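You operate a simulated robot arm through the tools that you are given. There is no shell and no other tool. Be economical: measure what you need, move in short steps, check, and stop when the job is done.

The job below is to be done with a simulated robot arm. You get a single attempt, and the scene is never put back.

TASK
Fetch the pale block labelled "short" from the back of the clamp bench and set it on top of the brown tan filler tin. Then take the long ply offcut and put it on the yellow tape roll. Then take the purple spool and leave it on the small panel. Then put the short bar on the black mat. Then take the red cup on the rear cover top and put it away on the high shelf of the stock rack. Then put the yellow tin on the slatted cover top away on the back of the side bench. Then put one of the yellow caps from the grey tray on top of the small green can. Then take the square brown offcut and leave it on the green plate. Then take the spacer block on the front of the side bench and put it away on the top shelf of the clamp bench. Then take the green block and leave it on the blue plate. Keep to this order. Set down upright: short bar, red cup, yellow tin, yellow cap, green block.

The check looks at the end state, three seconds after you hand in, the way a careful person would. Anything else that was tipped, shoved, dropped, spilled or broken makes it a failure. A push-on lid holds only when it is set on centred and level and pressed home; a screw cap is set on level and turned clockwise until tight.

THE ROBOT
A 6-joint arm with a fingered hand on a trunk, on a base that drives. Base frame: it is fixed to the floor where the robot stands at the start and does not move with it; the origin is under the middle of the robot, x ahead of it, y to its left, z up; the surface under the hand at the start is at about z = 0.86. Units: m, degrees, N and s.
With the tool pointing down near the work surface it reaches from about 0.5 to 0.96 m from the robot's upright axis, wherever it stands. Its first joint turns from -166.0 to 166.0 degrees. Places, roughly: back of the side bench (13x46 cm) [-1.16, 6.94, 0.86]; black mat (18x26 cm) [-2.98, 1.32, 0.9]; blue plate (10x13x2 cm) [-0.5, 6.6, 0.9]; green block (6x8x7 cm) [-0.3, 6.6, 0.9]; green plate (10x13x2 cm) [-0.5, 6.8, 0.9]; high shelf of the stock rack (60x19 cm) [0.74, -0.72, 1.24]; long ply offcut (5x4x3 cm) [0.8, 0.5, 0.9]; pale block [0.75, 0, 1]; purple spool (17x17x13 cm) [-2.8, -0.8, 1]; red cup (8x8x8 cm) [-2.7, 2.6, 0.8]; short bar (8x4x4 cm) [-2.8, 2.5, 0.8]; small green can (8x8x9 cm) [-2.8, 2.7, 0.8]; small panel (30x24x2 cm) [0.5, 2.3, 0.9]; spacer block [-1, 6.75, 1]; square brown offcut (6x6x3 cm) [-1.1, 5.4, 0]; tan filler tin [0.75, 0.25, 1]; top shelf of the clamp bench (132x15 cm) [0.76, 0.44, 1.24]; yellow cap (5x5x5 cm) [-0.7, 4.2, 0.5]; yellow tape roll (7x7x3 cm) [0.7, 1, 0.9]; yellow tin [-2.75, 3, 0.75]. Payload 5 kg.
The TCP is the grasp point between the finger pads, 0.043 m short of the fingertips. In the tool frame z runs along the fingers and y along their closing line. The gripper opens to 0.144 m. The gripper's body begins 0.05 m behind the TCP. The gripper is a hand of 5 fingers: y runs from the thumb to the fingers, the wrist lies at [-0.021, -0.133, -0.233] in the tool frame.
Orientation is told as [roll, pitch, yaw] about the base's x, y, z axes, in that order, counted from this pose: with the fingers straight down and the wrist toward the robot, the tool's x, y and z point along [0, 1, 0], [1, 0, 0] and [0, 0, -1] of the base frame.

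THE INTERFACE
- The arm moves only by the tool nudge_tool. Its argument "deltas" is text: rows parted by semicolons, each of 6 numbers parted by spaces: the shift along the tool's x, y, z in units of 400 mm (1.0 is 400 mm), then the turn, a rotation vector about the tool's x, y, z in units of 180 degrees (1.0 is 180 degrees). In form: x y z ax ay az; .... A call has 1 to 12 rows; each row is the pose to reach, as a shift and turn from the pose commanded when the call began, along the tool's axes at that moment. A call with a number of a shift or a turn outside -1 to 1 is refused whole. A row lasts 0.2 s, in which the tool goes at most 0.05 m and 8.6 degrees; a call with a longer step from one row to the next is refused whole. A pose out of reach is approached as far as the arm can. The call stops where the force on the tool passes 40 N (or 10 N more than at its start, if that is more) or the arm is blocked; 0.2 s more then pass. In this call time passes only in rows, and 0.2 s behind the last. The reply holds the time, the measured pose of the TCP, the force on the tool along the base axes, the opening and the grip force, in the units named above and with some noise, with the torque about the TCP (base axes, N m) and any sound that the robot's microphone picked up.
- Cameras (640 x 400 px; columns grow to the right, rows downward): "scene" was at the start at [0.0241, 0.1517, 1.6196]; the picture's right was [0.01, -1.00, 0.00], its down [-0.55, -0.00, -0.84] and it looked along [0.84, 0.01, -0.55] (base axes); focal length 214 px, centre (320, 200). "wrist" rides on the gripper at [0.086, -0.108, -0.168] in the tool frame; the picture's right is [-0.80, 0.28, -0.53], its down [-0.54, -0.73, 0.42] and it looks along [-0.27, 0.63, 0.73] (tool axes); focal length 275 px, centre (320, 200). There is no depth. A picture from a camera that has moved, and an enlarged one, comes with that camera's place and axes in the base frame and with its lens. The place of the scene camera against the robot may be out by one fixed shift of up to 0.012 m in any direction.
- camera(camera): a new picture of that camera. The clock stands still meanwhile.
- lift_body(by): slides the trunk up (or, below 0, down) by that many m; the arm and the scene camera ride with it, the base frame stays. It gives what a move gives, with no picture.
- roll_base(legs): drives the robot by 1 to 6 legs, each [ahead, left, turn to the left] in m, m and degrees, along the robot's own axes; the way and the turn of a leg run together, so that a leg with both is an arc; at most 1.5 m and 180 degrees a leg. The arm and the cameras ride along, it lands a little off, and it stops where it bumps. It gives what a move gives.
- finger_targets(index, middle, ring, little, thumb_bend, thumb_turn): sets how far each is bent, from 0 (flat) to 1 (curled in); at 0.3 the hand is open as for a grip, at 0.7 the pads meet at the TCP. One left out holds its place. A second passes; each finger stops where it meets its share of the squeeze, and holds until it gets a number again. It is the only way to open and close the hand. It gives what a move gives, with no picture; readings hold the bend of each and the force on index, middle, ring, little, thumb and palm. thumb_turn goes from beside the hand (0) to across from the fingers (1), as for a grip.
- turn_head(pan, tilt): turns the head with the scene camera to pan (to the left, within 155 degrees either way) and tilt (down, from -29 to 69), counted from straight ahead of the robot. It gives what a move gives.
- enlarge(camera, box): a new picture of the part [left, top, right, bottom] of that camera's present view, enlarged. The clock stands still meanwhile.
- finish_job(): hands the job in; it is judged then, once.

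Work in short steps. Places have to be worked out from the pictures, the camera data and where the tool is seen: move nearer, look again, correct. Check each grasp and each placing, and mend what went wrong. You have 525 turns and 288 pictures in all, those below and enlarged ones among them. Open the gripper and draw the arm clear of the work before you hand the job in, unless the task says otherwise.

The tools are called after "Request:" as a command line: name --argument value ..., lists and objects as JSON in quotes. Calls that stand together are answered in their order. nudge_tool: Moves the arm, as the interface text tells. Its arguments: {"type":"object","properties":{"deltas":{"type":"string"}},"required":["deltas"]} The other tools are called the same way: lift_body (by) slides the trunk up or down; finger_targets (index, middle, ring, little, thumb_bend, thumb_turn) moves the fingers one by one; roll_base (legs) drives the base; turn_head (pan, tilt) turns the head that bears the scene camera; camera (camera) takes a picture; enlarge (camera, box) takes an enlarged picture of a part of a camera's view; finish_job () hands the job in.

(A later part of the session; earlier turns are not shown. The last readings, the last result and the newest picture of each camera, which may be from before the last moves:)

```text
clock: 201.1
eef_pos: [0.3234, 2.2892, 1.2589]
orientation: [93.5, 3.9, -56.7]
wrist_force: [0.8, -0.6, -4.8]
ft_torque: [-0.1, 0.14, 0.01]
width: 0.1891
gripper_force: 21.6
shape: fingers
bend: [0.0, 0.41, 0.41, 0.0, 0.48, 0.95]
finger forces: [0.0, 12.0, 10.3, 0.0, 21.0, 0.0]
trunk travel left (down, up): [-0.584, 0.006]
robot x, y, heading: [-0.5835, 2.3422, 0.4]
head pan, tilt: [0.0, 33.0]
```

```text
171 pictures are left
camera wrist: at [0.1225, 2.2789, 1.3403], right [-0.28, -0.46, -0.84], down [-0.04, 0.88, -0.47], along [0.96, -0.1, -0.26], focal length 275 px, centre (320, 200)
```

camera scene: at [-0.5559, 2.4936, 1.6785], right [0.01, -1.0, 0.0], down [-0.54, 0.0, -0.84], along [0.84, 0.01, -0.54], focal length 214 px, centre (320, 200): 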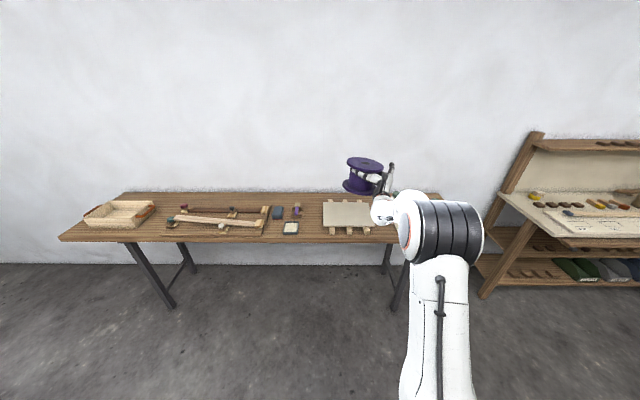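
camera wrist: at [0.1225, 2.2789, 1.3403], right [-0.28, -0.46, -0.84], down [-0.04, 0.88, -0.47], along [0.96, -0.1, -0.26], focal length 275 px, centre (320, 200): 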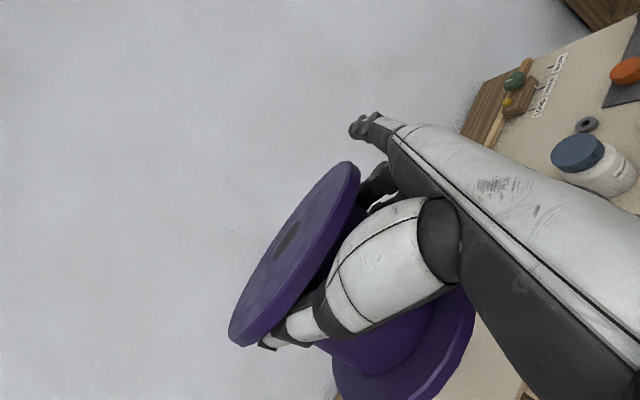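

Move ahead over the panel, then lower the trunk to ~2 cm above it.

Request:
roll_base --legs '[[0.137, 0.026, 0]]'

Request:
lift_body --by -0.2

Request:
camera --camera "scene"

Request:
camera --camera "wrist"

```text
clock: 202.4
eef_pos: [0.4616, 2.3158, 1.2581]
orientation: [93.4, 3.9, -56.6]
wrist_force: [-0.2, 0.0, -5.4]
ft_torque: [-0.04, 0.08, -0.01]
width: 0.1892
gripper_force: 22.2
shape: fingers
bend: [0.0, 0.41, 0.41, 0.0, 0.48, 0.95]
finger forces: [0.0, 12.0, 10.3, 0.0, 21.1, 0.1]
trunk travel left (down, up): [-0.584, 0.006]
robot x, y, heading: [-0.4407, 2.3723, 0.5]
head pan, tilt: [0.0, 33.0]
```

```text
clock: 204.6
eef_pos: [0.4611, 2.3157, 1.059]
orientation: [93.5, 3.9, -56.7]
wrist_force: [-0.8, -0.1, -4.6]
ft_torque: [-0.11, 0.13, 0.0]
width: 0.1889
gripper_force: 21.7
shape: fingers
bend: [0.0, 0.41, 0.41, 0.0, 0.48, 0.95]
finger forces: [0.0, 11.9, 10.4, 0.0, 21.1, 0.1]
trunk travel left (down, up): [-0.384, 0.206]
robot x, y, heading: [-0.4417, 2.3683, 0.4]
head pan, tilt: [0.0, 33.0]
```

```text
170 pictures are left
camera scene: at [-0.4186, 2.5198, 1.4785], right [0.01, -1.0, 0.0], down [-0.54, 0.0, -0.84], along [0.84, 0.01, -0.55], focal length 214 px, centre (320, 200)
```

scene: 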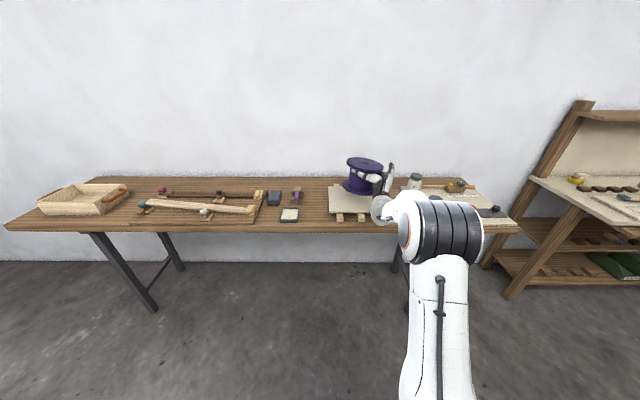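

```text
169 pictures are left
camera wrist: at [0.2599, 2.3052, 1.14], right [-0.28, -0.46, -0.84], down [-0.04, 0.88, -0.47], along [0.96, -0.1, -0.26], focal length 275 px, centre (320, 200)
```

wrist: 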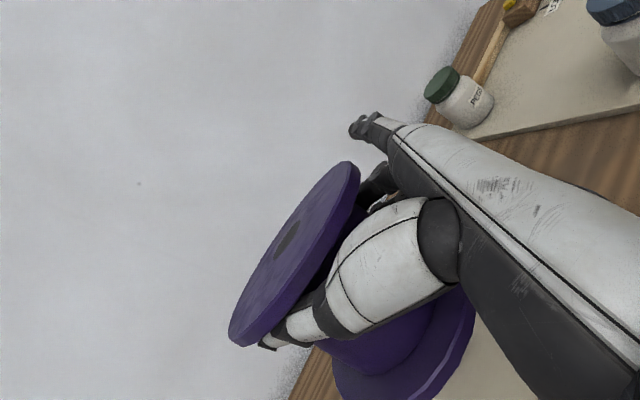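

Request:
enlarge --camera "scene" --box '[310, 140, 430, 230]'

```text
4.44 times, centred on (370, 185) of scene
camera zoom: at [-0.4186, 2.5198, 1.4785], right [0.01, -1.0, 0.0], down [-0.54, 0.0, -0.84], along [0.84, 0.01, -0.55], focal length 953 px, centre (98, 267)
```

zoom: 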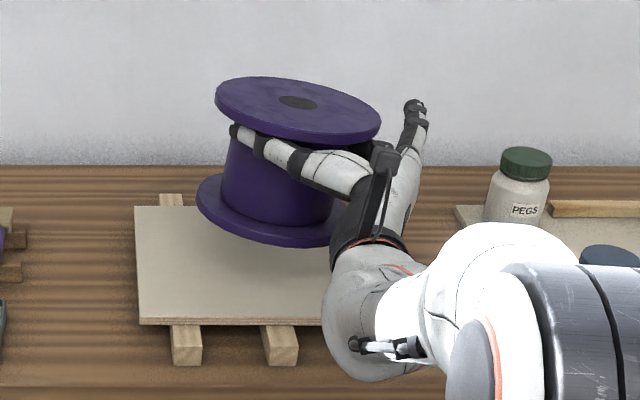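

The spool hangs tilted ~10° (right side low). I rotate about the palm normal to level it before setting down.

Request:
nudge_tool --deltas "0 0 0 0 0 -0.025; 0 0 0 0 0 -0.05"

Request:
enlarge --camera "scene" --box '[310, 140, 430, 230]'

```text
clock: 205.2
eef_pos: [0.4609, 2.3148, 1.0568]
orientation: [93.4, -5.1, -57.2]
wrist_force: [0.2, -0.6, -4.2]
ft_torque: [-0.05, 0.13, 0.02]
width: 0.1893
gripper_force: 21.9
shape: fingers
bend: [0.0, 0.41, 0.41, 0.0, 0.48, 0.95]
finger forces: [0.1, 11.7, 10.1, 0.0, 21.3, 0.1]
trunk travel left (down, up): [-0.384, 0.206]
robot x, y, heading: [-0.4404, 2.3692, 0.2]
head pan, tilt: [0.0, 33.0]
```

```text
4.44 times, centred on (370, 185) of scene
camera zoom: at [-0.4183, 2.5198, 1.4785], right [0.01, -1.0, 0.0], down [-0.55, 0.0, -0.84], along [0.84, 0.01, -0.55], focal length 953 px, centre (98, 267)
```

zoom: 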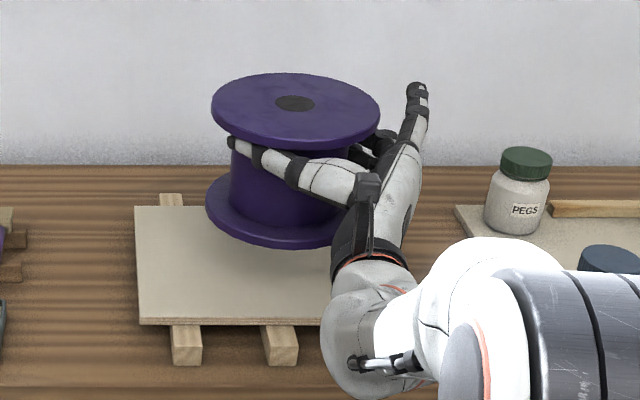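

Nearly level. Shift 2 cm left to centre over the panel and lower.

Request:
roll_base --legs '[[0.0, 0.02, 0]]'

Request:
lift_body --by -0.035

Request:
lift_body --by -0.01

Request:
enlarge --camera "scene" --box '[310, 130, 430, 220]'

```text
clock: 205.9
eef_pos: [0.4618, 2.3367, 1.0581]
orientation: [93.5, -5.0, -57.2]
wrist_force: [0.1, 0.0, -4.2]
ft_torque: [-0.06, 0.13, 0.0]
width: 0.1892
gripper_force: 21.5
shape: fingers
bend: [0.0, 0.41, 0.41, 0.0, 0.48, 0.95]
finger forces: [0.0, 11.5, 10.3, 0.0, 21.4, 0.0]
trunk travel left (down, up): [-0.384, 0.206]
robot x, y, heading: [-0.4423, 2.3887, 0.4]
head pan, tilt: [0.0, 33.0]
```

```text
clock: 206.7
eef_pos: [0.4606, 2.3358, 1.0229]
orientation: [93.5, -5.1, -57.3]
wrist_force: [-0.3, -0.7, -3.7]
ft_torque: [-0.02, 0.14, -0.03]
width: 0.1894
gripper_force: 21.5
shape: fingers
bend: [0.0, 0.41, 0.41, 0.0, 0.48, 0.95]
finger forces: [0.1, 11.6, 10.2, 0.1, 21.2, 0.0]
trunk travel left (down, up): [-0.349, 0.241]
robot x, y, heading: [-0.4423, 2.3903, 0.1]
head pan, tilt: [0.0, 33.0]
```

```text
clock: 207.3
eef_pos: [0.4597, 2.3354, 1.0125]
orientation: [93.5, -5.1, -57.2]
wrist_force: [-0.5, -0.2, -4.3]
ft_torque: [-0.05, 0.17, -0.02]
width: 0.1894
gripper_force: 21.4
shape: fingers
bend: [0.0, 0.41, 0.41, 0.0, 0.48, 0.95]
finger forces: [0.0, 11.5, 10.1, 0.0, 21.4, 0.0]
trunk travel left (down, up): [-0.339, 0.251]
robot x, y, heading: [-0.4444, 2.3897, 0.1]
head pan, tilt: [0.0, 33.0]
```

```text
4.44 times, centred on (370, 175) of scene
camera zoom: at [-0.4187, 2.5404, 1.4335], right [0.01, -1.0, 0.0], down [-0.54, 0.0, -0.84], along [0.84, 0.01, -0.54], focal length 953 px, centre (98, 311)
```

zoom: 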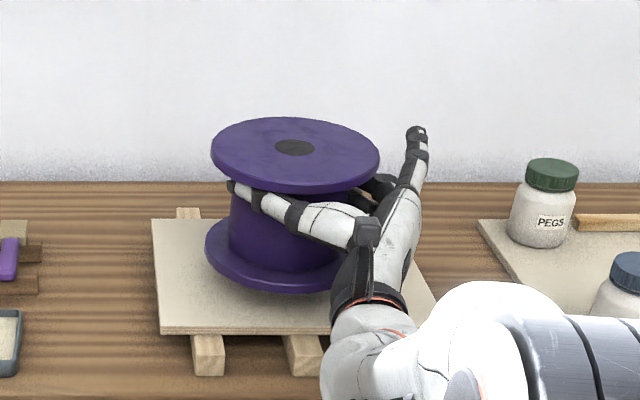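

Well centred. Creep down to contact.

Request:
lift_body --by -0.008

Request:
lift_body --by -0.006

```text
clock: 207.9
eef_pos: [0.4613, 2.335, 1.0041]
orientation: [93.5, -5.1, -57.1]
wrist_force: [-0.4, 0.1, -4.5]
ft_torque: [-0.05, 0.15, 0.02]
width: 0.1893
gripper_force: 21.5
shape: fingers
bend: [0.0, 0.41, 0.41, 0.0, 0.48, 0.95]
finger forces: [0.0, 11.6, 10.1, 0.0, 21.3, 0.1]
trunk travel left (down, up): [-0.331, 0.259]
robot x, y, heading: [-0.4416, 2.3891, 0.2]
head pan, tilt: [0.0, 33.0]
```

```text
clock: 208.4
eef_pos: [0.4611, 2.3363, 0.9977]
orientation: [93.5, -5.0, -57.2]
wrist_force: [1.0, 0.4, -4.5]
ft_torque: [-0.06, 0.1, 0.03]
width: 0.1891
gripper_force: 21.1
shape: fingers
bend: [0.0, 0.41, 0.41, 0.0, 0.48, 0.95]
finger forces: [0.0, 11.6, 10.1, 0.0, 21.4, 0.0]
trunk travel left (down, up): [-0.325, 0.265]
robot x, y, heading: [-0.441, 2.391, 0.2]
head pan, tilt: [0.0, 33.0]
```

Request:
lift_body --by -0.007

Request:
lift_body --by -0.005

Request:
enlarge --camera "scene" --box '[310, 120, 430, 210]'

```text
clock: 209.0
eef_pos: [0.4615, 2.3353, 0.9904]
orientation: [93.6, -5.1, -57.3]
wrist_force: [-0.1, -0.2, -4.3]
ft_torque: [-0.12, 0.16, -0.02]
width: 0.1893
gripper_force: 21.3
shape: fingers
bend: [0.0, 0.41, 0.41, 0.0, 0.48, 0.95]
finger forces: [0.0, 11.5, 10.1, 0.0, 21.3, 0.0]
trunk travel left (down, up): [-0.318, 0.272]
robot x, y, heading: [-0.4398, 2.3902, 0.3]
head pan, tilt: [0.0, 33.0]
```

```text
clock: 209.5
eef_pos: [0.4623, 2.3366, 0.9853]
orientation: [93.4, -5.2, -57.2]
wrist_force: [-0.3, -0.4, -4.8]
ft_torque: [-0.09, 0.15, 0.01]
width: 0.1892
gripper_force: 21.0
shape: fingers
bend: [0.0, 0.41, 0.41, 0.0, 0.48, 0.95]
finger forces: [0.0, 11.7, 10.1, 0.0, 21.3, 0.0]
trunk travel left (down, up): [-0.313, 0.277]
robot x, y, heading: [-0.4437, 2.3903, 0.5]
head pan, tilt: [0.0, 33.0]
```

```text
4.44 times, centred on (370, 165) of scene
camera zoom: at [-0.4187, 2.5404, 1.4075], right [0.01, -1.0, 0.0], down [-0.55, 0.0, -0.84], along [0.84, 0.01, -0.55], focal length 953 px, centre (98, 356)
```

zoom: 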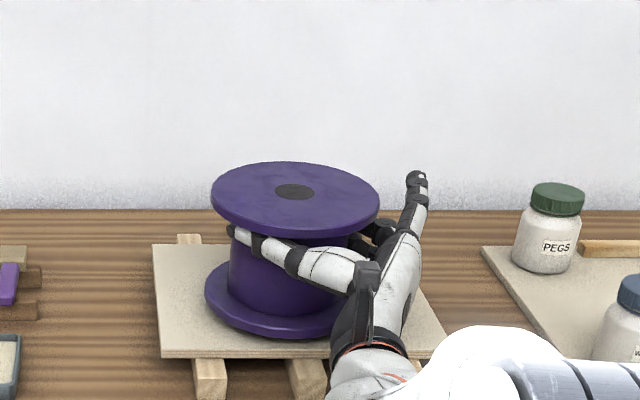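

Request:
lift_body --by -0.008

Request:
lift_body --by -0.006

```text
clock: 210.1
eef_pos: [0.4611, 2.3368, 0.9784]
orientation: [93.5, -5.1, -57.2]
wrist_force: [-0.6, -0.1, -4.9]
ft_torque: [-0.09, 0.14, 0.01]
width: 0.1893
gripper_force: 21.2
shape: fingers
bend: [0.0, 0.41, 0.41, 0.0, 0.48, 0.95]
finger forces: [0.0, 11.6, 10.1, 0.0, 21.2, 0.1]
trunk travel left (down, up): [-0.305, 0.285]
robot x, y, heading: [-0.4399, 2.3885, 0.1]
head pan, tilt: [0.0, 33.0]
```

```text
clock: 210.7
eef_pos: [0.4596, 2.3369, 0.9738]
orientation: [93.5, -5.3, -57.2]
wrist_force: [2.6, -0.7, -0.7]
ft_torque: [-0.03, 0.05, 0.02]
width: 0.1885
gripper_force: 21.3
shape: fingers
bend: [0.0, 0.41, 0.41, 0.0, 0.48, 0.95]
finger forces: [0.0, 12.0, 10.2, 0.0, 20.9, 0.0]
trunk travel left (down, up): [-0.299, 0.291]
robot x, y, heading: [-0.4428, 2.3889, 0.2]
head pan, tilt: [0.0, 33.0]
```

Contact: the weight is transferring. A touch lower, then open.

Request:
lift_body --by -0.003

Request:
finger_targets --middle 0.35 --ring 0.35 --thumb_bend 0.38

Request:
enlarge --camera "scene" --box '[310, 110, 430, 200]'

```text
clock: 211.2
eef_pos: [0.4599, 2.3352, 0.972]
orientation: [93.6, -5.1, -57.3]
wrist_force: [1.8, 0.1, 6.1]
ft_torque: [-0.14, -0.27, 0.08]
width: 0.1885
gripper_force: 21.8
shape: fingers
bend: [0.0, 0.41, 0.41, 0.0, 0.48, 0.94]
finger forces: [0.0, 12.1, 10.0, 0.1, 21.1, 0.0]
trunk travel left (down, up): [-0.296, 0.294]
robot x, y, heading: [-0.4415, 2.386, 0.4]
head pan, tilt: [0.0, 33.0]
```

```text
clock: 212.2
eef_pos: [0.4604, 2.3366, 0.9692]
orientation: [93.5, -5.1, -57.2]
wrist_force: [-0.5, -0.2, 0.1]
ft_torque: [0.0, 0.0, 0.02]
width: 0.1954
gripper_force: 0.1
shape: fingers
bend: [0.0, 0.35, 0.35, 0.0, 0.38, 0.97]
finger forces: [0.0, 0.1, 0.0, 0.0, 0.0, 0.0]
trunk travel left (down, up): [-0.296, 0.294]
robot x, y, heading: [-0.4458, 2.3848, 0.1]
head pan, tilt: [0.0, 33.0]
```

```text
4.44 times, centred on (370, 155) of scene
camera zoom: at [-0.4191, 2.5404, 1.3905], right [0.01, -1.0, 0.0], down [-0.54, 0.0, -0.84], along [0.84, 0.01, -0.54], focal length 953 px, centre (98, 400)
```

zoom: 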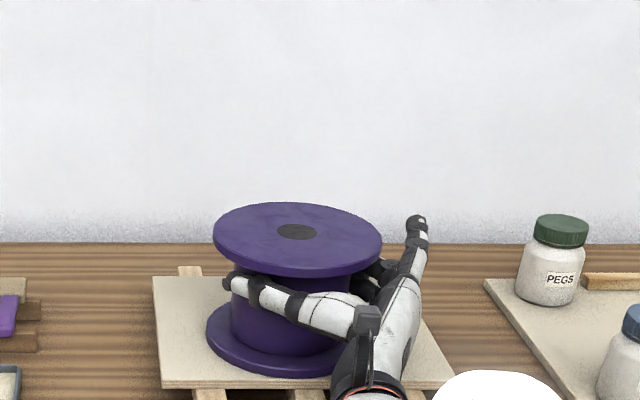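

Set down, upright. Open to 0.26 and withdraw straight back along the palm axis.

Request:
finger_targets --middle 0.26 --ring 0.26 --thumb_bend 0.24

Request:
roll_base --legs '[[-0.05, -0.032, 0]]'

Request:
roll_base --legs '[[-0.134, -0.086, 0]]'

Request:
camera --camera "scene"

```text
clock: 213.2
eef_pos: [0.4604, 2.3357, 0.9688]
orientation: [93.5, -5.1, -57.1]
wrist_force: [0.1, -0.3, 0.5]
ft_torque: [0.0, -0.01, -0.02]
width: 0.2143
gripper_force: 0.2
shape: fingers
bend: [0.0, 0.26, 0.26, 0.0, 0.24, 0.97]
finger forces: [0.0, 0.0, 0.0, 0.0, 0.0, 0.0]
trunk travel left (down, up): [-0.296, 0.294]
robot x, y, heading: [-0.4453, 2.391, 0.0]
head pan, tilt: [0.0, 33.0]
```

```text
clock: 214.1
eef_pos: [0.4108, 2.3048, 0.9695]
orientation: [93.5, -5.0, -57.2]
wrist_force: [1.2, -0.4, -0.8]
ft_torque: [-0.01, -0.02, 0.0]
width: 0.2141
gripper_force: 0.1
shape: fingers
bend: [0.0, 0.26, 0.26, 0.0, 0.24, 0.97]
finger forces: [0.0, 0.1, 0.0, 0.0, 0.0, 0.1]
trunk travel left (down, up): [-0.296, 0.294]
robot x, y, heading: [-0.4939, 2.3579, 0.3]
head pan, tilt: [0.0, 33.0]
```

```text
clock: 215.5
eef_pos: [0.2778, 2.2235, 0.9709]
orientation: [93.5, -5.1, -56.8]
wrist_force: [-0.1, 0.0, 0.6]
ft_torque: [0.05, 0.01, -0.04]
width: 0.2142
gripper_force: 0.0
shape: fingers
bend: [0.0, 0.26, 0.26, 0.0, 0.24, 0.97]
finger forces: [0.0, 0.1, 0.1, 0.0, 0.0, 0.1]
trunk travel left (down, up): [-0.296, 0.294]
robot x, y, heading: [-0.6255, 2.2715, 0.6]
head pan, tilt: [0.0, 33.0]
```

```text
163 pictures are left
camera scene: at [-0.6034, 2.4239, 1.3905], right [0.01, -1.0, 0.0], down [-0.54, -0.01, -0.84], along [0.84, 0.01, -0.54], focal length 214 px, centre (320, 200)
```

scene: 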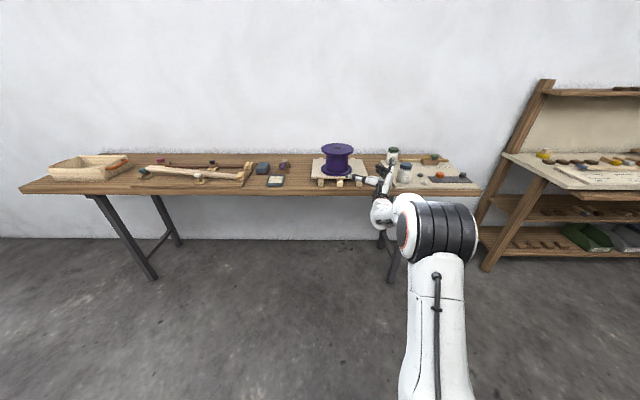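

Spool is on the panel. I back off and return the hand to its palm-down posture.

Request:
roll_base --legs '[[-0.45, 0, 0]]'

Request:
nudge_tool --deltas "0 0 0 0 -0.045 0; 0 0 0 0 -0.09 0; 0 0 0 0 -0.135 0; 0 0 0 0 -0.18 0; 0 0 0 0 -0.225 0; 0 0 0 0 -0.27 0; 0 0 0 0 -0.315 0; 0 0 0 0 -0.36 0; 0 0 0 0 -0.405 0; 0 0 0 0 -0.45 0; 0 0 0 0 -0.495 0; 0 0 0 0 -0.52 0"

Request:
finger_targets --index 0.3 --middle 0.3 --ring 0.3 --little 0.3 --thumb_bend 0.3

```text
clock: 218.2
eef_pos: [-0.1719, 2.2232, 0.9694]
orientation: [93.6, -5.0, -56.5]
wrist_force: [-0.4, 0.0, 0.1]
ft_torque: [-0.01, -0.02, 0.01]
width: 0.2144
gripper_force: 0.1
shape: fingers
bend: [0.0, 0.26, 0.26, 0.0, 0.24, 0.97]
finger forces: [0.0, 0.0, 0.1, 0.1, 0.1, 0.1]
trunk travel left (down, up): [-0.296, 0.294]
robot x, y, heading: [-1.0737, 2.2631, 0.8]
head pan, tilt: [0.0, 33.0]
```

```text
clock: 220.8
eef_pos: [-0.2172, 2.216, 0.9345]
orientation: [1.5, -7.1, -56.1]
wrist_force: [-0.4, -0.3, 0.0]
ft_torque: [-0.02, -0.04, -0.01]
width: 0.2147
gripper_force: 0.1
shape: fingers
bend: [0.0, 0.26, 0.26, 0.0, 0.24, 0.98]
finger forces: [0.0, 0.0, 0.0, 0.1, 0.0, 0.1]
out of reach, approached as far as the arm can: row 2, 3, 4, 9, 10, 11, 12
trunk travel left (down, up): [-0.296, 0.294]
robot x, y, heading: [-1.0764, 2.2676, 1.2]
head pan, tilt: [0.0, 33.0]
```

```text
clock: 221.8
eef_pos: [-0.2163, 2.2162, 0.9347]
orientation: [1.6, -7.1, -56.2]
wrist_force: [0.1, 0.6, 0.2]
ft_torque: [0.01, -0.02, 0.02]
width: 0.1502
gripper_force: 0.0
shape: fingers
bend: [0.3, 0.3, 0.3, 0.3, 0.3, 0.98]
finger forces: [0.0, 0.0, 0.1, 0.1, 0.0, 0.0]
trunk travel left (down, up): [-0.296, 0.294]
robot x, y, heading: [-1.0736, 2.27, 0.9]
head pan, tilt: [0.0, 33.0]
```

Request:
nudge_tool --deltas "-0.09 -0.06 0 0.01 0 -0.045; -0.18 -0.12 0 0.02 -0.004 -0.09; -0.27 -0.18 0 0.03 -0.009 -0.135; -0.36 -0.24 0 0.035 -0.009 -0.18; -0.45 -0.3 0 0.035 -0.009 -0.225; -0.54 -0.36 0 0.035 -0.009 -0.27; -0.62 -0.42 0 0.035 -0.009 -0.315"

Request:
turn_head --pan 150 --tilt 20

Request:
camera --camera "scene"

```text
clock: 223.4
eef_pos: [-0.4935, 2.2702, 0.8668]
orientation: [-6.8, -0.8, -7.2]
wrist_force: [0.1, -0.3, -0.6]
ft_torque: [0.01, 0.01, 0.01]
width: 0.1496
gripper_force: 0.2
shape: fingers
bend: [0.3, 0.3, 0.3, 0.3, 0.3, 0.97]
finger forces: [0.0, 0.1, 0.1, 0.0, 0.0, 0.1]
out of reach, approached as far as the arm can: row 1, 2, 3, 4, 5, 6, 7
trunk travel left (down, up): [-0.296, 0.294]
robot x, y, heading: [-1.0725, 2.2654, 0.8]
head pan, tilt: [0.0, 33.0]
```

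```text
clock: 225.8
eef_pos: [-0.4943, 2.271, 0.8671]
orientation: [-6.8, -0.9, -7.3]
wrist_force: [0.9, 0.0, -0.2]
ft_torque: [0.05, -0.01, -0.03]
width: 0.15
gripper_force: 0.0
shape: fingers
bend: [0.3, 0.3, 0.3, 0.3, 0.3, 0.97]
finger forces: [0.1, 0.1, 0.0, 0.0, 0.1, 0.0]
trunk travel left (down, up): [-0.296, 0.294]
robot x, y, heading: [-1.0727, 2.2652, 1.2]
head pan, tilt: [150.0, 20.0]
```

```text
162 pictures are left
camera scene: at [-1.2243, 2.4613, 1.4113], right [0.48, 0.87, 0.0], down [0.3, -0.17, -0.94], along [-0.82, 0.46, -0.34], focal length 214 px, centre (320, 200)
```

scene: 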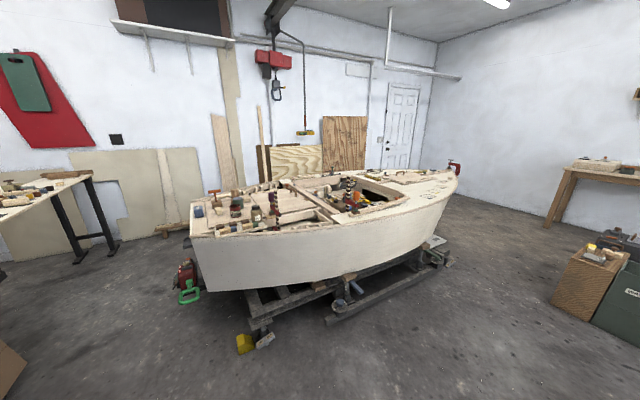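

I zoom in on the boat's deck.

Request:
enlarge --camera "scene" --box '[180, 160, 320, 250]'

Request:
enlarge --camera "scene" --box '[300, 150, 480, 250]'

```text
4.44 times, centred on (250, 205) of scene
camera zoom: at [-1.2243, 2.4613, 1.4113], right [0.48, 0.87, 0.0], down [0.3, -0.17, -0.94], along [-0.82, 0.46, -0.34], focal length 953 px, centre (631, 178)
```

zoom: 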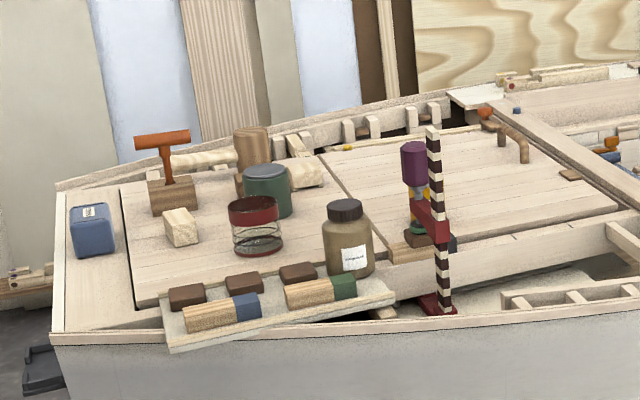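

```text
3.56 times, centred on (390, 200) of scene
camera zoom: at [-1.2243, 2.4613, 1.4113], right [0.48, 0.87, 0.0], down [0.3, -0.17, -0.94], along [-0.82, 0.46, -0.34], focal length 763 px, centre (71, 200)
```

zoom: 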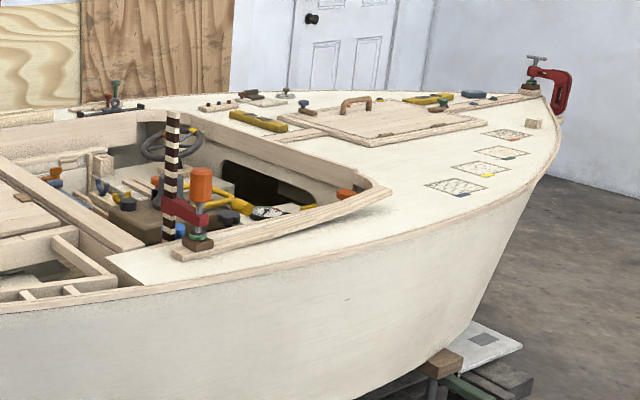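

I can identify the short bar (≈(-2.79,2.52)), red-banded cup, and small green can on the rear cover. I level the hand, raise, turn around and drive up to the boat's side.

Request:
nudge_tool --deltas "0 0 -0.1 0 0.02 -0.02; 0 0 -0.2 0.005 0.038 -0.04; 0 0 -0.3 0.005 0.038 -0.04"

Request:
lift_body --by 0.12

Request:
roll_base --legs '[[0, 0, 179], [0.6, -0.23, 0]]'

Request:
turn_head --pan 0 --tilt 35

Request:
camera --camera "scene"

```text
clock: 226.6
eef_pos: [-0.4985, 2.3399, 0.9076]
orientation: [-4.5, -4.0, -3.5]
wrist_force: [-0.3, -1.1, -1.2]
ft_torque: [0.05, 0.04, 0.03]
width: 0.1498
gripper_force: 0.0
shape: fingers
bend: [0.3, 0.3, 0.3, 0.3, 0.3, 0.98]
finger forces: [0.0, 0.1, 0.1, 0.1, 0.0, 0.0]
out of reach, approached as far as the arm can: row 1, 2, 3
trunk travel left (down, up): [-0.296, 0.294]
robot x, y, heading: [-1.074, 2.2628, 0.9]
head pan, tilt: [150.0, 20.0]
```

```text
clock: 228.1
eef_pos: [-0.4978, 2.3405, 1.0286]
orientation: [-4.5, -3.9, -3.6]
wrist_force: [0.3, -0.2, -0.4]
ft_torque: [0.03, 0.0, -0.01]
width: 0.1498
gripper_force: 0.0
shape: fingers
bend: [0.3, 0.3, 0.3, 0.3, 0.3, 0.98]
finger forces: [0.1, 0.0, 0.0, 0.0, 0.1, 0.1]
trunk travel left (down, up): [-0.416, 0.174]
robot x, y, heading: [-1.077, 2.2681, 1.1]
head pan, tilt: [150.0, 20.0]
```

```text
clock: 239.3
eef_pos: [-2.2783, 2.3152, 1.0275]
orientation: [-4.5, -4.0, -179.0]
wrist_force: [-0.4, 0.1, -0.3]
ft_torque: [-0.01, 0.0, -0.03]
width: 0.15
gripper_force: 0.1
shape: fingers
bend: [0.3, 0.3, 0.3, 0.3, 0.3, 0.98]
finger forces: [0.1, 0.0, 0.0, 0.0, 0.0, 0.1]
trunk travel left (down, up): [-0.416, 0.174]
robot x, y, heading: [-1.706, 2.4365, -174.4]
head pan, tilt: [150.0, 20.0]
```

```text
clock: 241.6
eef_pos: [-2.2781, 2.3167, 1.0279]
orientation: [-4.5, -4.0, -179.0]
wrist_force: [-0.1, -0.7, 0.0]
ft_torque: [-0.01, 0.02, 0.02]
width: 0.1497
gripper_force: 0.0
shape: fingers
bend: [0.3, 0.3, 0.3, 0.3, 0.3, 0.98]
finger forces: [0.0, 0.1, 0.1, 0.1, 0.0, 0.0]
trunk travel left (down, up): [-0.416, 0.174]
robot x, y, heading: [-1.7105, 2.44, -174.3]
head pan, tilt: [0.0, 35.0]
```

```text
159 pictures are left
camera scene: at [-1.7266, 2.2737, 1.5074], right [-0.1, 1.0, 0.0], down [0.57, 0.06, -0.82], along [-0.82, -0.08, -0.57], focal length 214 px, centre (320, 200)
```

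scene: 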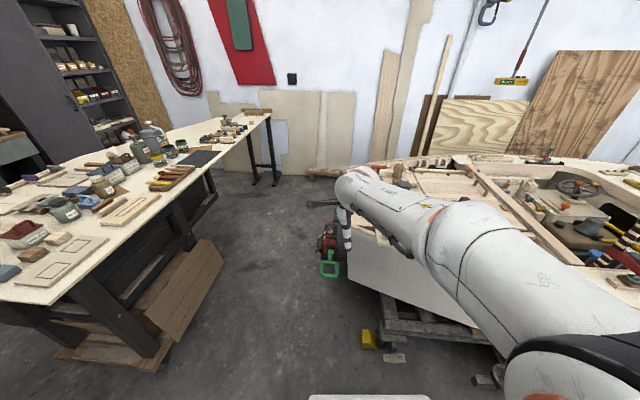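

Straighten the heading and move to y≈2.55, x≈-1.93, watching with the wrist camera.

Request:
roll_base --legs '[[0, -0.12, -5.5], [0.2, 0, 0]]'

Request:
camera --camera "wrist"

Request:
camera --camera "scene"

```text
clock: 244.0
eef_pos: [-2.4634, 2.4943, 1.0268]
orientation: [-4.5, -3.7, 175.6]
wrist_force: [-0.5, -0.8, -0.6]
ft_torque: [-0.02, -0.03, -0.01]
width: 0.1498
gripper_force: 0.0
shape: fingers
bend: [0.3, 0.3, 0.3, 0.3, 0.3, 0.98]
finger forces: [0.0, 0.0, 0.0, 0.0, 0.0, 0.0]
trunk travel left (down, up): [-0.416, 0.174]
robot x, y, heading: [-1.8811, 2.5575, -179.9]
head pan, tilt: [0.0, 35.0]
stopped in leg 2: the robot was blocked; the commanded pose is now the measured one
```

```text
158 pictures are left
camera wrist: at [-2.352, 2.3847, 1.1786], right [-0.19, 0.77, 0.61], down [0.74, 0.52, -0.43], along [-0.64, 0.38, -0.67], focal length 275 px, centre (320, 200)
```

wrist: 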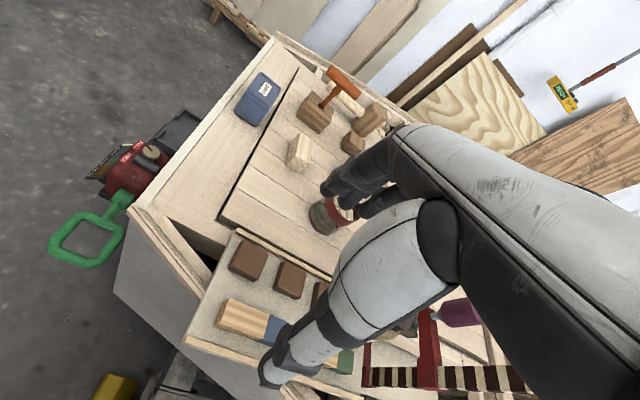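

```text
157 pictures are left
camera scene: at [-1.9174, 2.3971, 1.5074], right [0.0, 1.0, 0.0], down [0.57, 0.0, -0.82], along [-0.82, 0.0, -0.57], focal length 214 px, centre (320, 200)
```

scene: 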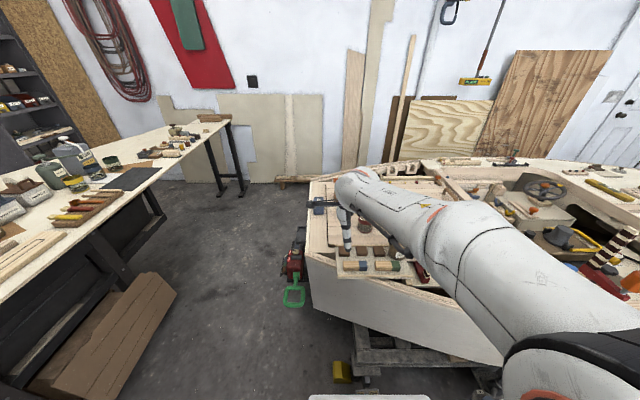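

The base bumped something at the end. I look down in front of the base.

Request:
turn_head --pan 0 --tilt 65

Request:
camera --camera "scene"

```text
clock: 245.0
eef_pos: [-2.4619, 2.4943, 1.0272]
orientation: [-4.5, -3.8, 175.5]
wrist_force: [-0.2, -0.9, -0.2]
ft_torque: [-0.04, 0.01, -0.02]
width: 0.1497
gripper_force: 0.1
shape: fingers
bend: [0.3, 0.3, 0.3, 0.3, 0.3, 0.98]
finger forces: [0.0, 0.0, 0.0, 0.0, 0.1, 0.0]
trunk travel left (down, up): [-0.416, 0.174]
robot x, y, heading: [-1.885, 2.5595, -180.1]
head pan, tilt: [0.0, 65.0]
```

```text
156 pictures are left
camera scene: at [-1.8896, 2.3971, 1.4676], right [0.0, 1.0, 0.0], down [0.91, 0.0, -0.42], along [-0.42, 0.0, -0.91], focal length 214 px, centre (320, 200)
```

scene: 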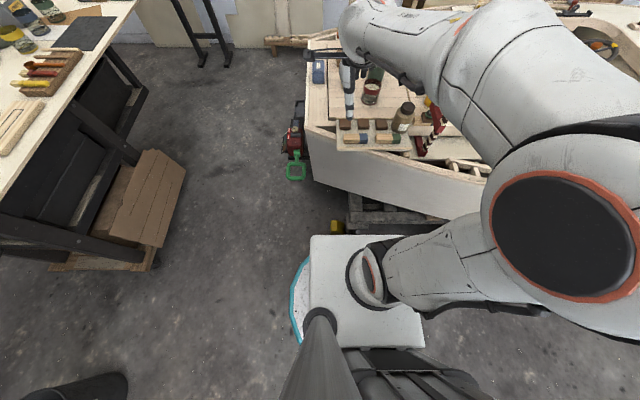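

Only the boat's cradle ahead; I back off a little. A stand off the boat's stern corner at ≈(-2.08,2.12), facing ~150°, gives better reach. I go there.

Request:
roll_base --legs '[[-0.33, 0, 0], [0, 0.44, 0], [0, 0, -30]]'

Request:
lift_body --by 0.06

Request:
roll_base --legs '[[0.37, 0.21, 0]]'

Request:
camera --camera "scene"

Request:
camera --camera "wrist"

```text
clock: 250.9
eef_pos: [-2.0882, 2.3369, 1.0269]
orientation: [-4.5, -3.8, 146.5]
wrist_force: [-0.1, -0.6, -0.6]
ft_torque: [-0.04, -0.01, -0.03]
width: 0.1497
gripper_force: 0.0
shape: fingers
bend: [0.3, 0.3, 0.3, 0.3, 0.3, 0.98]
finger forces: [0.0, 0.0, 0.0, 0.0, 0.0, 0.0]
trunk travel left (down, up): [-0.416, 0.174]
robot x, y, heading: [-1.5548, 2.1127, 150.9]
head pan, tilt: [0.0, 65.0]
```

```text
clock: 251.9
eef_pos: [-2.0873, 2.3379, 1.0868]
orientation: [-4.6, -3.8, 146.4]
wrist_force: [-0.5, 0.3, -1.1]
ft_torque: [-0.03, 0.0, -0.03]
width: 0.1498
gripper_force: 0.1
shape: fingers
bend: [0.3, 0.3, 0.3, 0.3, 0.3, 0.98]
finger forces: [0.1, 0.0, 0.0, 0.1, 0.0, 0.0]
trunk travel left (down, up): [-0.476, 0.114]
robot x, y, heading: [-1.5504, 2.1132, 151.0]
head pan, tilt: [0.0, 65.0]
```

```text
clock: 254.5
eef_pos: [-2.5151, 2.3253, 1.0863]
orientation: [-4.6, -3.9, 146.8]
wrist_force: [-0.1, 0.5, -1.0]
ft_torque: [0.01, 0.01, 0.01]
width: 0.15
gripper_force: 0.0
shape: fingers
bend: [0.3, 0.3, 0.3, 0.3, 0.3, 0.98]
finger forces: [0.0, 0.0, 0.1, 0.0, 0.1, 0.0]
trunk travel left (down, up): [-0.476, 0.114]
robot x, y, heading: [-1.98, 2.1026, 151.4]
head pan, tilt: [0.0, 65.0]
```

```text
155 pictures are left
camera scene: at [-2.0586, 1.9627, 1.5275], right [0.48, 0.88, 0.0], down [0.8, -0.44, -0.42], along [-0.37, 0.2, -0.91], focal length 214 px, centre (320, 200)
```

scene: 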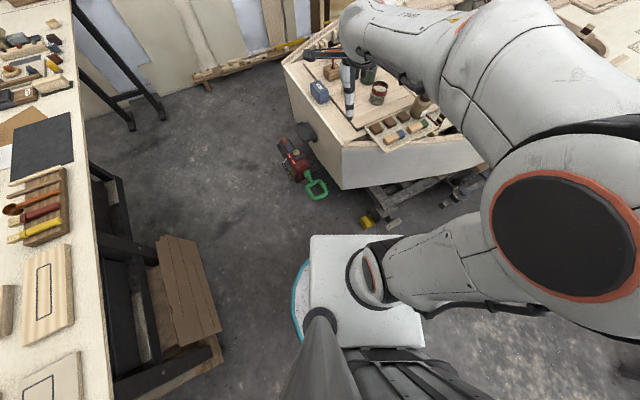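

```text
154 pictures are left
camera wrist: at [-2.4709, 2.1765, 1.2388], right [0.21, 0.76, 0.61], down [0.9, 0.1, -0.43], along [-0.38, 0.64, -0.67], focal length 275 px, centre (320, 200)
```

wrist: 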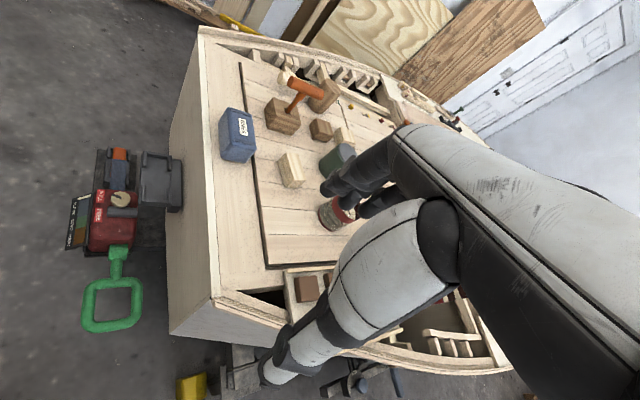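

Good view of the bar. Enlarge to see its size and orientation.

Request:
enlarge --camera "wrist" --box '[200, 80, 360, 240]'

```text
2.50 times, centred on (280, 160) of wrist
camera zoom: at [-2.4709, 2.1765, 1.2388], right [0.21, 0.76, 0.61], down [0.9, 0.1, -0.43], along [-0.38, 0.64, -0.67], focal length 688 px, centre (420, 300)
```

zoom: 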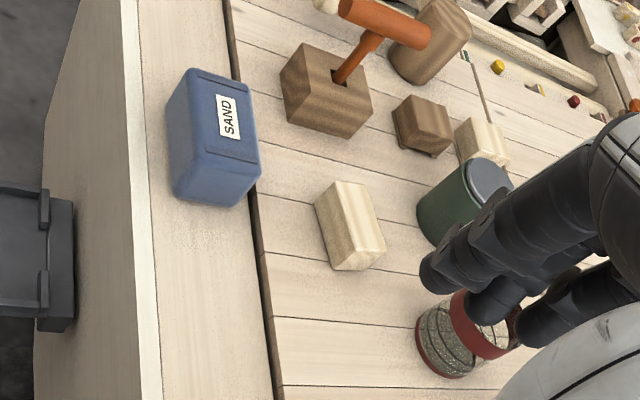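

The bar lies with its long side pointing roughly along (0.9,0.42); I'll grip it lengthwise (yaw ≈205°) to stay clear of the red cup. Move the base a bit closer, then level and yaw the hand.

Request:
roll_base --legs '[[0.07, 0, 0]]'

Request:
nudge_tool --deltas "0 0 0 0.005 0.005 -0.04; 0 0 0 0.01 0.01 -0.08; 0 0 0 0.015 0.015 -0.12; 0 0 0 0.02 0.02 -0.16; 0 0 0 0.022 0.025 -0.2; 0 0 0 0.022 0.025 -0.24; 0 0 0 0.022 0.025 -0.28; 0 0 0 0.022 0.025 -0.32"

Request:
camera --camera "wrist"

```text
clock: 255.5
eef_pos: [-2.5767, 2.3596, 1.087]
orientation: [-4.6, -3.7, 146.8]
wrist_force: [-0.7, -0.7, -0.1]
ft_torque: [-0.02, -0.02, -0.01]
width: 0.15
gripper_force: 0.1
shape: fingers
bend: [0.3, 0.3, 0.3, 0.3, 0.3, 0.98]
finger forces: [0.1, 0.0, 0.1, 0.0, 0.0, 0.1]
trunk travel left (down, up): [-0.476, 0.114]
robot x, y, heading: [-2.0397, 2.1365, 151.2]
head pan, tilt: [0.0, 65.0]
```

```text
clock: 257.3
eef_pos: [-2.6, 2.2129, 0.9637]
orientation: [-12.8, -1.1, -175.0]
wrist_force: [0.1, -0.7, -0.4]
ft_torque: [0.05, 0.0, 0.01]
width: 0.1496
gripper_force: 0.0
shape: fingers
bend: [0.3, 0.3, 0.3, 0.3, 0.3, 0.97]
finger forces: [0.0, 0.1, 0.0, 0.0, 0.0, 0.0]
out of reach, approached as far as the arm can: row 1, 2, 3, 4, 5, 6, 7, 8
trunk travel left (down, up): [-0.476, 0.114]
robot x, y, heading: [-2.0384, 2.1346, 151.3]
head pan, tilt: [0.0, 65.0]
```

```text
152 pictures are left
camera wrist: at [-2.4787, 2.1009, 1.106], right [-0.33, 0.63, 0.7], down [0.66, 0.68, -0.31], along [-0.68, 0.36, -0.64], focal length 275 px, centre (320, 200)
```

wrist: 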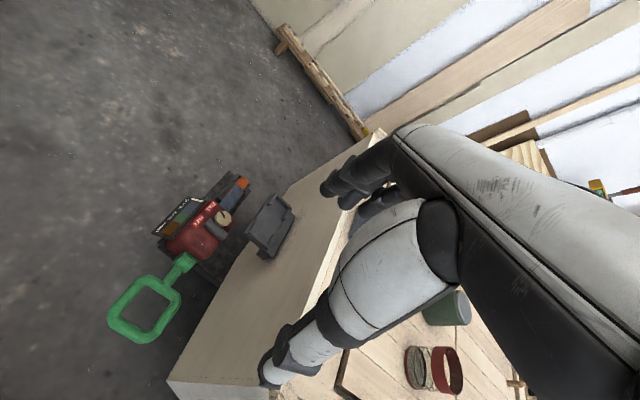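

The arm needs more extension; I go directly above the bar at z≈1.0 first while levelling.

Request:
nudge_tool --deltas "-0.05 0.02 -0.06 0 0.01 0; -0.15 0.06 -0.1 0 0.02 0; -0.25 0.11 -0.12 0 0.03 0; -0.36 0.16 -0.12 0 0.04 0; -0.46 0.21 -0.12 0 0.05 0; -0.57 0.26 -0.12 0 0.06 0; -0.68 0.32 -0.12 0 0.07 0; -0.78 0.37 -0.12 0 0.071 0"

Request:
camera --camera "wrist"

```text
refused: row 7 steps farther than a row can; nothing moved
```

```text
151 pictures are left
camera wrist: at [-2.4787, 2.1009, 1.106], right [-0.33, 0.63, 0.7], down [0.66, 0.68, -0.31], along [-0.68, 0.36, -0.64], focal length 275 px, centre (320, 200)
```

wrist: 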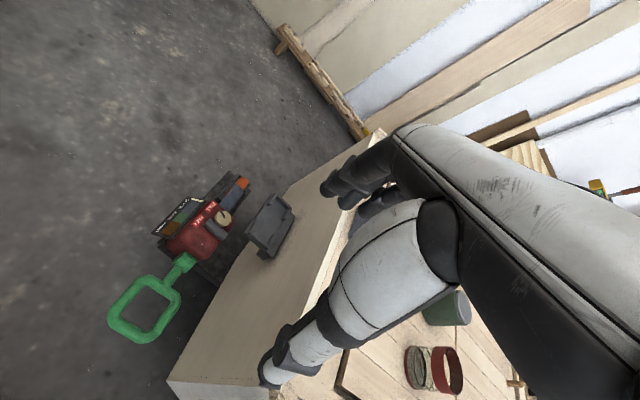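

Request:
nudge_tool --deltas "-0.05 0.02 -0.06 0 0.01 0; -0.14 0.06 -0.1 0 0.02 0; -0.24 0.11 -0.12 0 0.03 0; -0.34 0.16 -0.12 0 0.04 0; -0.44 0.21 -0.12 0 0.05 0; -0.54 0.26 -0.12 0 0.06 0; -0.64 0.31 -0.12 0 0.07 0; -0.74 0.36 -0.12 0 0.071 0; -0.78 0.37 -0.12 0 0.071 0"

Request:
camera --camera "wrist"

```text
clock: 259.3
eef_pos: [-2.7579, 2.3344, 0.9669]
orientation: [-13.3, -6.0, 176.0]
wrist_force: [0.8, 0.7, 0.3]
ft_torque: [-0.01, 0.01, -0.03]
width: 0.1497
gripper_force: 0.0
shape: fingers
bend: [0.3, 0.3, 0.3, 0.3, 0.3, 0.98]
finger forces: [0.0, 0.0, 0.0, 0.0, 0.0, 0.0]
out of reach, approached as far as the arm can: row 1, 2, 3, 4, 5, 6, 7, 8, 9
trunk travel left (down, up): [-0.476, 0.114]
robot x, y, heading: [-2.0363, 2.1412, 151.2]
head pan, tilt: [0.0, 65.0]
```

```text
150 pictures are left
camera wrist: at [-2.6438, 2.2027, 1.0976], right [-0.16, 0.66, 0.73], down [0.73, 0.58, -0.36], along [-0.66, 0.48, -0.58], focal length 275 px, centre (320, 200)
```

wrist: 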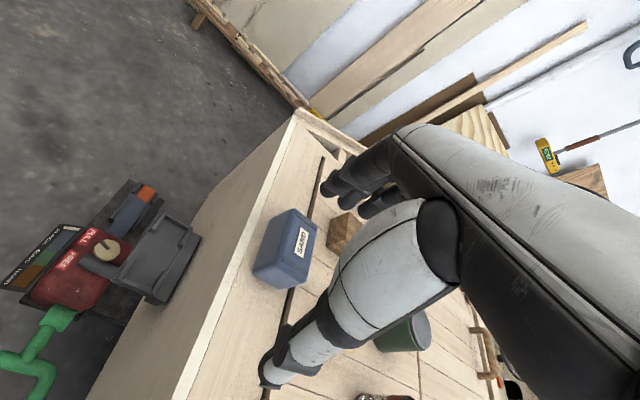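

Request:
turn_head --pan -20 --tilt 35

Request:
camera --camera "scene"

```text
clock: 260.3
eef_pos: [-2.7557, 2.3351, 0.9671]
orientation: [-13.3, -6.1, 176.0]
wrist_force: [0.1, -0.6, -0.7]
ft_torque: [-0.01, 0.02, 0.04]
width: 0.1496
gripper_force: 0.0
shape: fingers
bend: [0.3, 0.3, 0.3, 0.3, 0.3, 0.98]
finger forces: [0.1, 0.0, 0.0, 0.0, 0.0, 0.1]
trunk travel left (down, up): [-0.476, 0.114]
robot x, y, heading: [-2.0378, 2.1388, 151.3]
head pan, tilt: [-20.0, 35.0]
```

```text
149 pictures are left
camera scene: at [-2.1249, 2.0333, 1.5673], right [0.75, 0.66, 0.0], down [0.38, -0.43, -0.82], along [-0.54, 0.61, -0.57], focal length 214 px, centre (320, 200)
```

scene: 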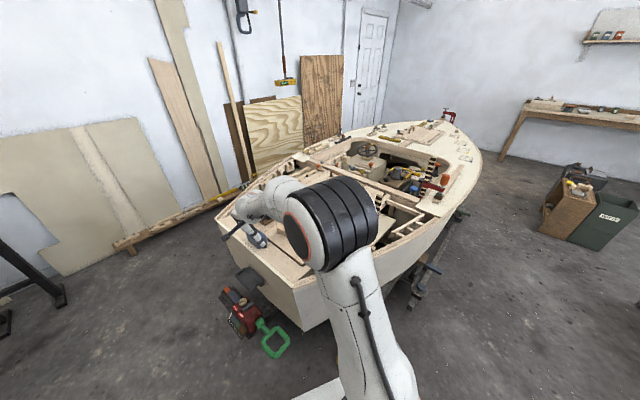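

The arm's shape looks normal; I try to level at a neutral yaw (in line with the robot's heading).

Request:
nudge_tool --deltas "0 0 -0.03 0.01 0.02 0.035; 0 0 -0.06 0.02 0.04 0.07; 0 0 -0.08 0.03 0.06 0.105; 0 0 -0.08 0.034 0.074 0.139"

```text
clock: 261.3
eef_pos: [-2.759, 2.3285, 1.001]
orientation: [1.9, -2.7, 149.9]
wrist_force: [-0.1, -0.3, -0.2]
ft_torque: [0.02, 0.0, 0.01]
width: 0.1496
gripper_force: 0.0
shape: fingers
bend: [0.3, 0.3, 0.3, 0.3, 0.3, 0.98]
finger forces: [0.0, 0.0, 0.1, 0.0, 0.1, 0.0]
out of reach, approached as far as the arm can: row 3
trunk travel left (down, up): [-0.476, 0.114]
robot x, y, heading: [-2.0383, 2.1379, 151.1]
head pan, tilt: [-20.0, 35.0]
```

Level again. Positive relative yaw seems to need the target on the robot's right, so I shift the base 0.15 m left, then bring the hand above the bar.

Request:
roll_base --legs '[[0, 0.15, 0]]'

```text
clock: 262.6
eef_pos: [-2.8318, 2.1986, 1.0015]
orientation: [1.7, -2.8, 150.1]
wrist_force: [0.5, -0.5, -0.4]
ft_torque: [0.01, 0.02, -0.05]
width: 0.1496
gripper_force: 0.1
shape: fingers
bend: [0.3, 0.3, 0.3, 0.3, 0.3, 0.98]
finger forces: [0.1, 0.0, 0.0, 0.0, 0.1, 0.0]
trunk travel left (down, up): [-0.476, 0.114]
robot x, y, heading: [-2.1129, 2.0067, 151.2]
head pan, tilt: [-20.0, 35.0]
```

Request:
nudge_tool --deltas "-0.11 0.04 0 0 0 0; -0.22 0.08 0 0 0 0; -0.33 0.12 0 0 0 0; -0.44 0.16 0 0 0 0; -0.55 0.2 0 0 0 0; -0.66 0.24 0 0 0 0; -0.749 0.274 0 0 0 0"

Request:
nudge_tool --deltas "0 0 0 0.005 -0.005 -0.045; 0 0 0 0.01 -0.01 -0.09; 0 0 0 0.015 -0.01 -0.135; 0 0 0 0.015 -0.01 -0.18; 0 0 0 0.015 -0.01 -0.225; 0 0 0 0.015 -0.01 -0.27; 0 0 0 0.015 -0.01 -0.305"

Request:
camera --camera "wrist"

```text
clock: 264.2
eef_pos: [-2.7742, 2.3949, 0.9708]
orientation: [-3.6, -6.1, 145.6]
wrist_force: [0.0, -0.3, -0.3]
ft_torque: [0.01, 0.03, -0.03]
width: 0.1498
gripper_force: 0.1
shape: fingers
bend: [0.3, 0.3, 0.3, 0.3, 0.3, 0.98]
finger forces: [0.0, 0.0, 0.1, 0.1, 0.1, 0.0]
out of reach, approached as far as the arm can: row 1, 2, 3, 4, 5, 6, 7
trunk travel left (down, up): [-0.476, 0.114]
robot x, y, heading: [-2.1105, 2.0054, 151.3]
head pan, tilt: [-20.0, 35.0]
```

```text
clock: 265.8
eef_pos: [-2.7933, 2.3566, 0.9496]
orientation: [-13.9, -8.7, 163.3]
wrist_force: [0.7, 0.5, 0.3]
ft_torque: [-0.03, -0.01, 0.04]
width: 0.1498
gripper_force: 0.0
shape: fingers
bend: [0.3, 0.3, 0.3, 0.3, 0.3, 0.97]
finger forces: [0.0, 0.1, 0.0, 0.0, 0.0, 0.0]
out of reach, approached as far as the arm can: row 1, 2, 3, 4, 5, 6, 7
trunk travel left (down, up): [-0.476, 0.114]
robot x, y, heading: [-2.1081, 2.0052, 151.1]
head pan, tilt: [-20.0, 35.0]
```

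```text
148 pictures are left
camera wrist: at [-2.7062, 2.2009, 1.0731], right [0.02, 0.67, 0.74], down [0.83, 0.41, -0.39], along [-0.56, 0.62, -0.54], focal length 275 px, centre (320, 200)
```

wrist: 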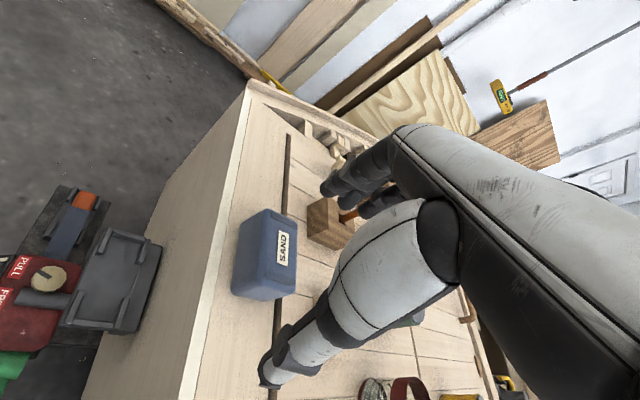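

The arm seems to be caught in an awkward joint branch. I retreat to the start-like pose (near, high, level) to see how it resolves.

Request:
nudge_tool --deltas "0.03 -0.06 -0.08 0.01 0.02 0.01; 0.06 -0.12 -0.16 0.02 0.04 0.03; 0.09 -0.18 -0.24 0.03 0.06 0.05; 0.12 -0.24 -0.32 0.04 0.077 0.067; 0.15 -0.3 -0.4 0.048 0.077 0.067; 0.18 -0.36 -0.48 0.048 0.077 0.067; 0.21 -0.42 -0.56 0.048 0.077 0.067; 0.24 -0.48 -0.64 0.048 0.077 0.067; 0.27 -0.54 -0.72 0.048 0.077 0.067; 0.3 -0.6 -0.8 0.048 0.077 0.067; 0.33 -0.66 -0.88 0.048 0.077 0.067; 0.36 -0.72 -0.95 0.048 0.077 0.067"

Request:
camera --camera "scene"

```text
clock: 268.4
eef_pos: [-2.5589, 2.0163, 1.1891]
orientation: [0.1, -6.0, 149.3]
wrist_force: [0.4, 0.7, 0.2]
ft_torque: [-0.01, -0.02, 0.01]
width: 0.1498
gripper_force: 0.0
shape: fingers
bend: [0.3, 0.3, 0.3, 0.3, 0.3, 0.98]
finger forces: [0.0, 0.0, 0.0, 0.1, 0.1, 0.0]
out of reach, approached as far as the arm can: row 2, 3, 4, 5, 6, 7, 8, 9, 10, 11, 12
trunk travel left (down, up): [-0.476, 0.114]
robot x, y, heading: [-2.1101, 2.0037, 151.4]
head pan, tilt: [-20.0, 35.0]
```

```text
147 pictures are left
camera scene: at [-2.1968, 1.9022, 1.5674], right [0.75, 0.66, 0.0], down [0.38, -0.43, -0.82], along [-0.54, 0.62, -0.57], focal length 214 px, centre (320, 200)
```

scene: 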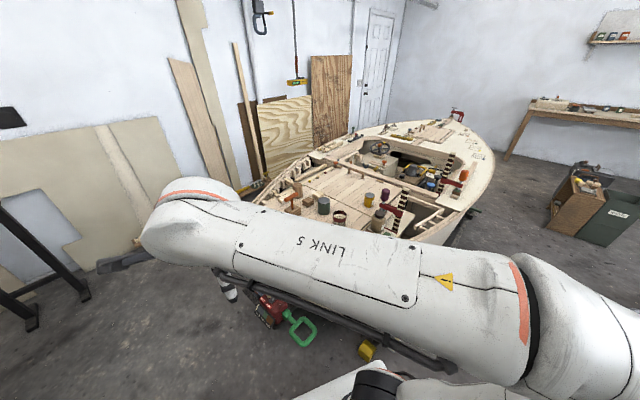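

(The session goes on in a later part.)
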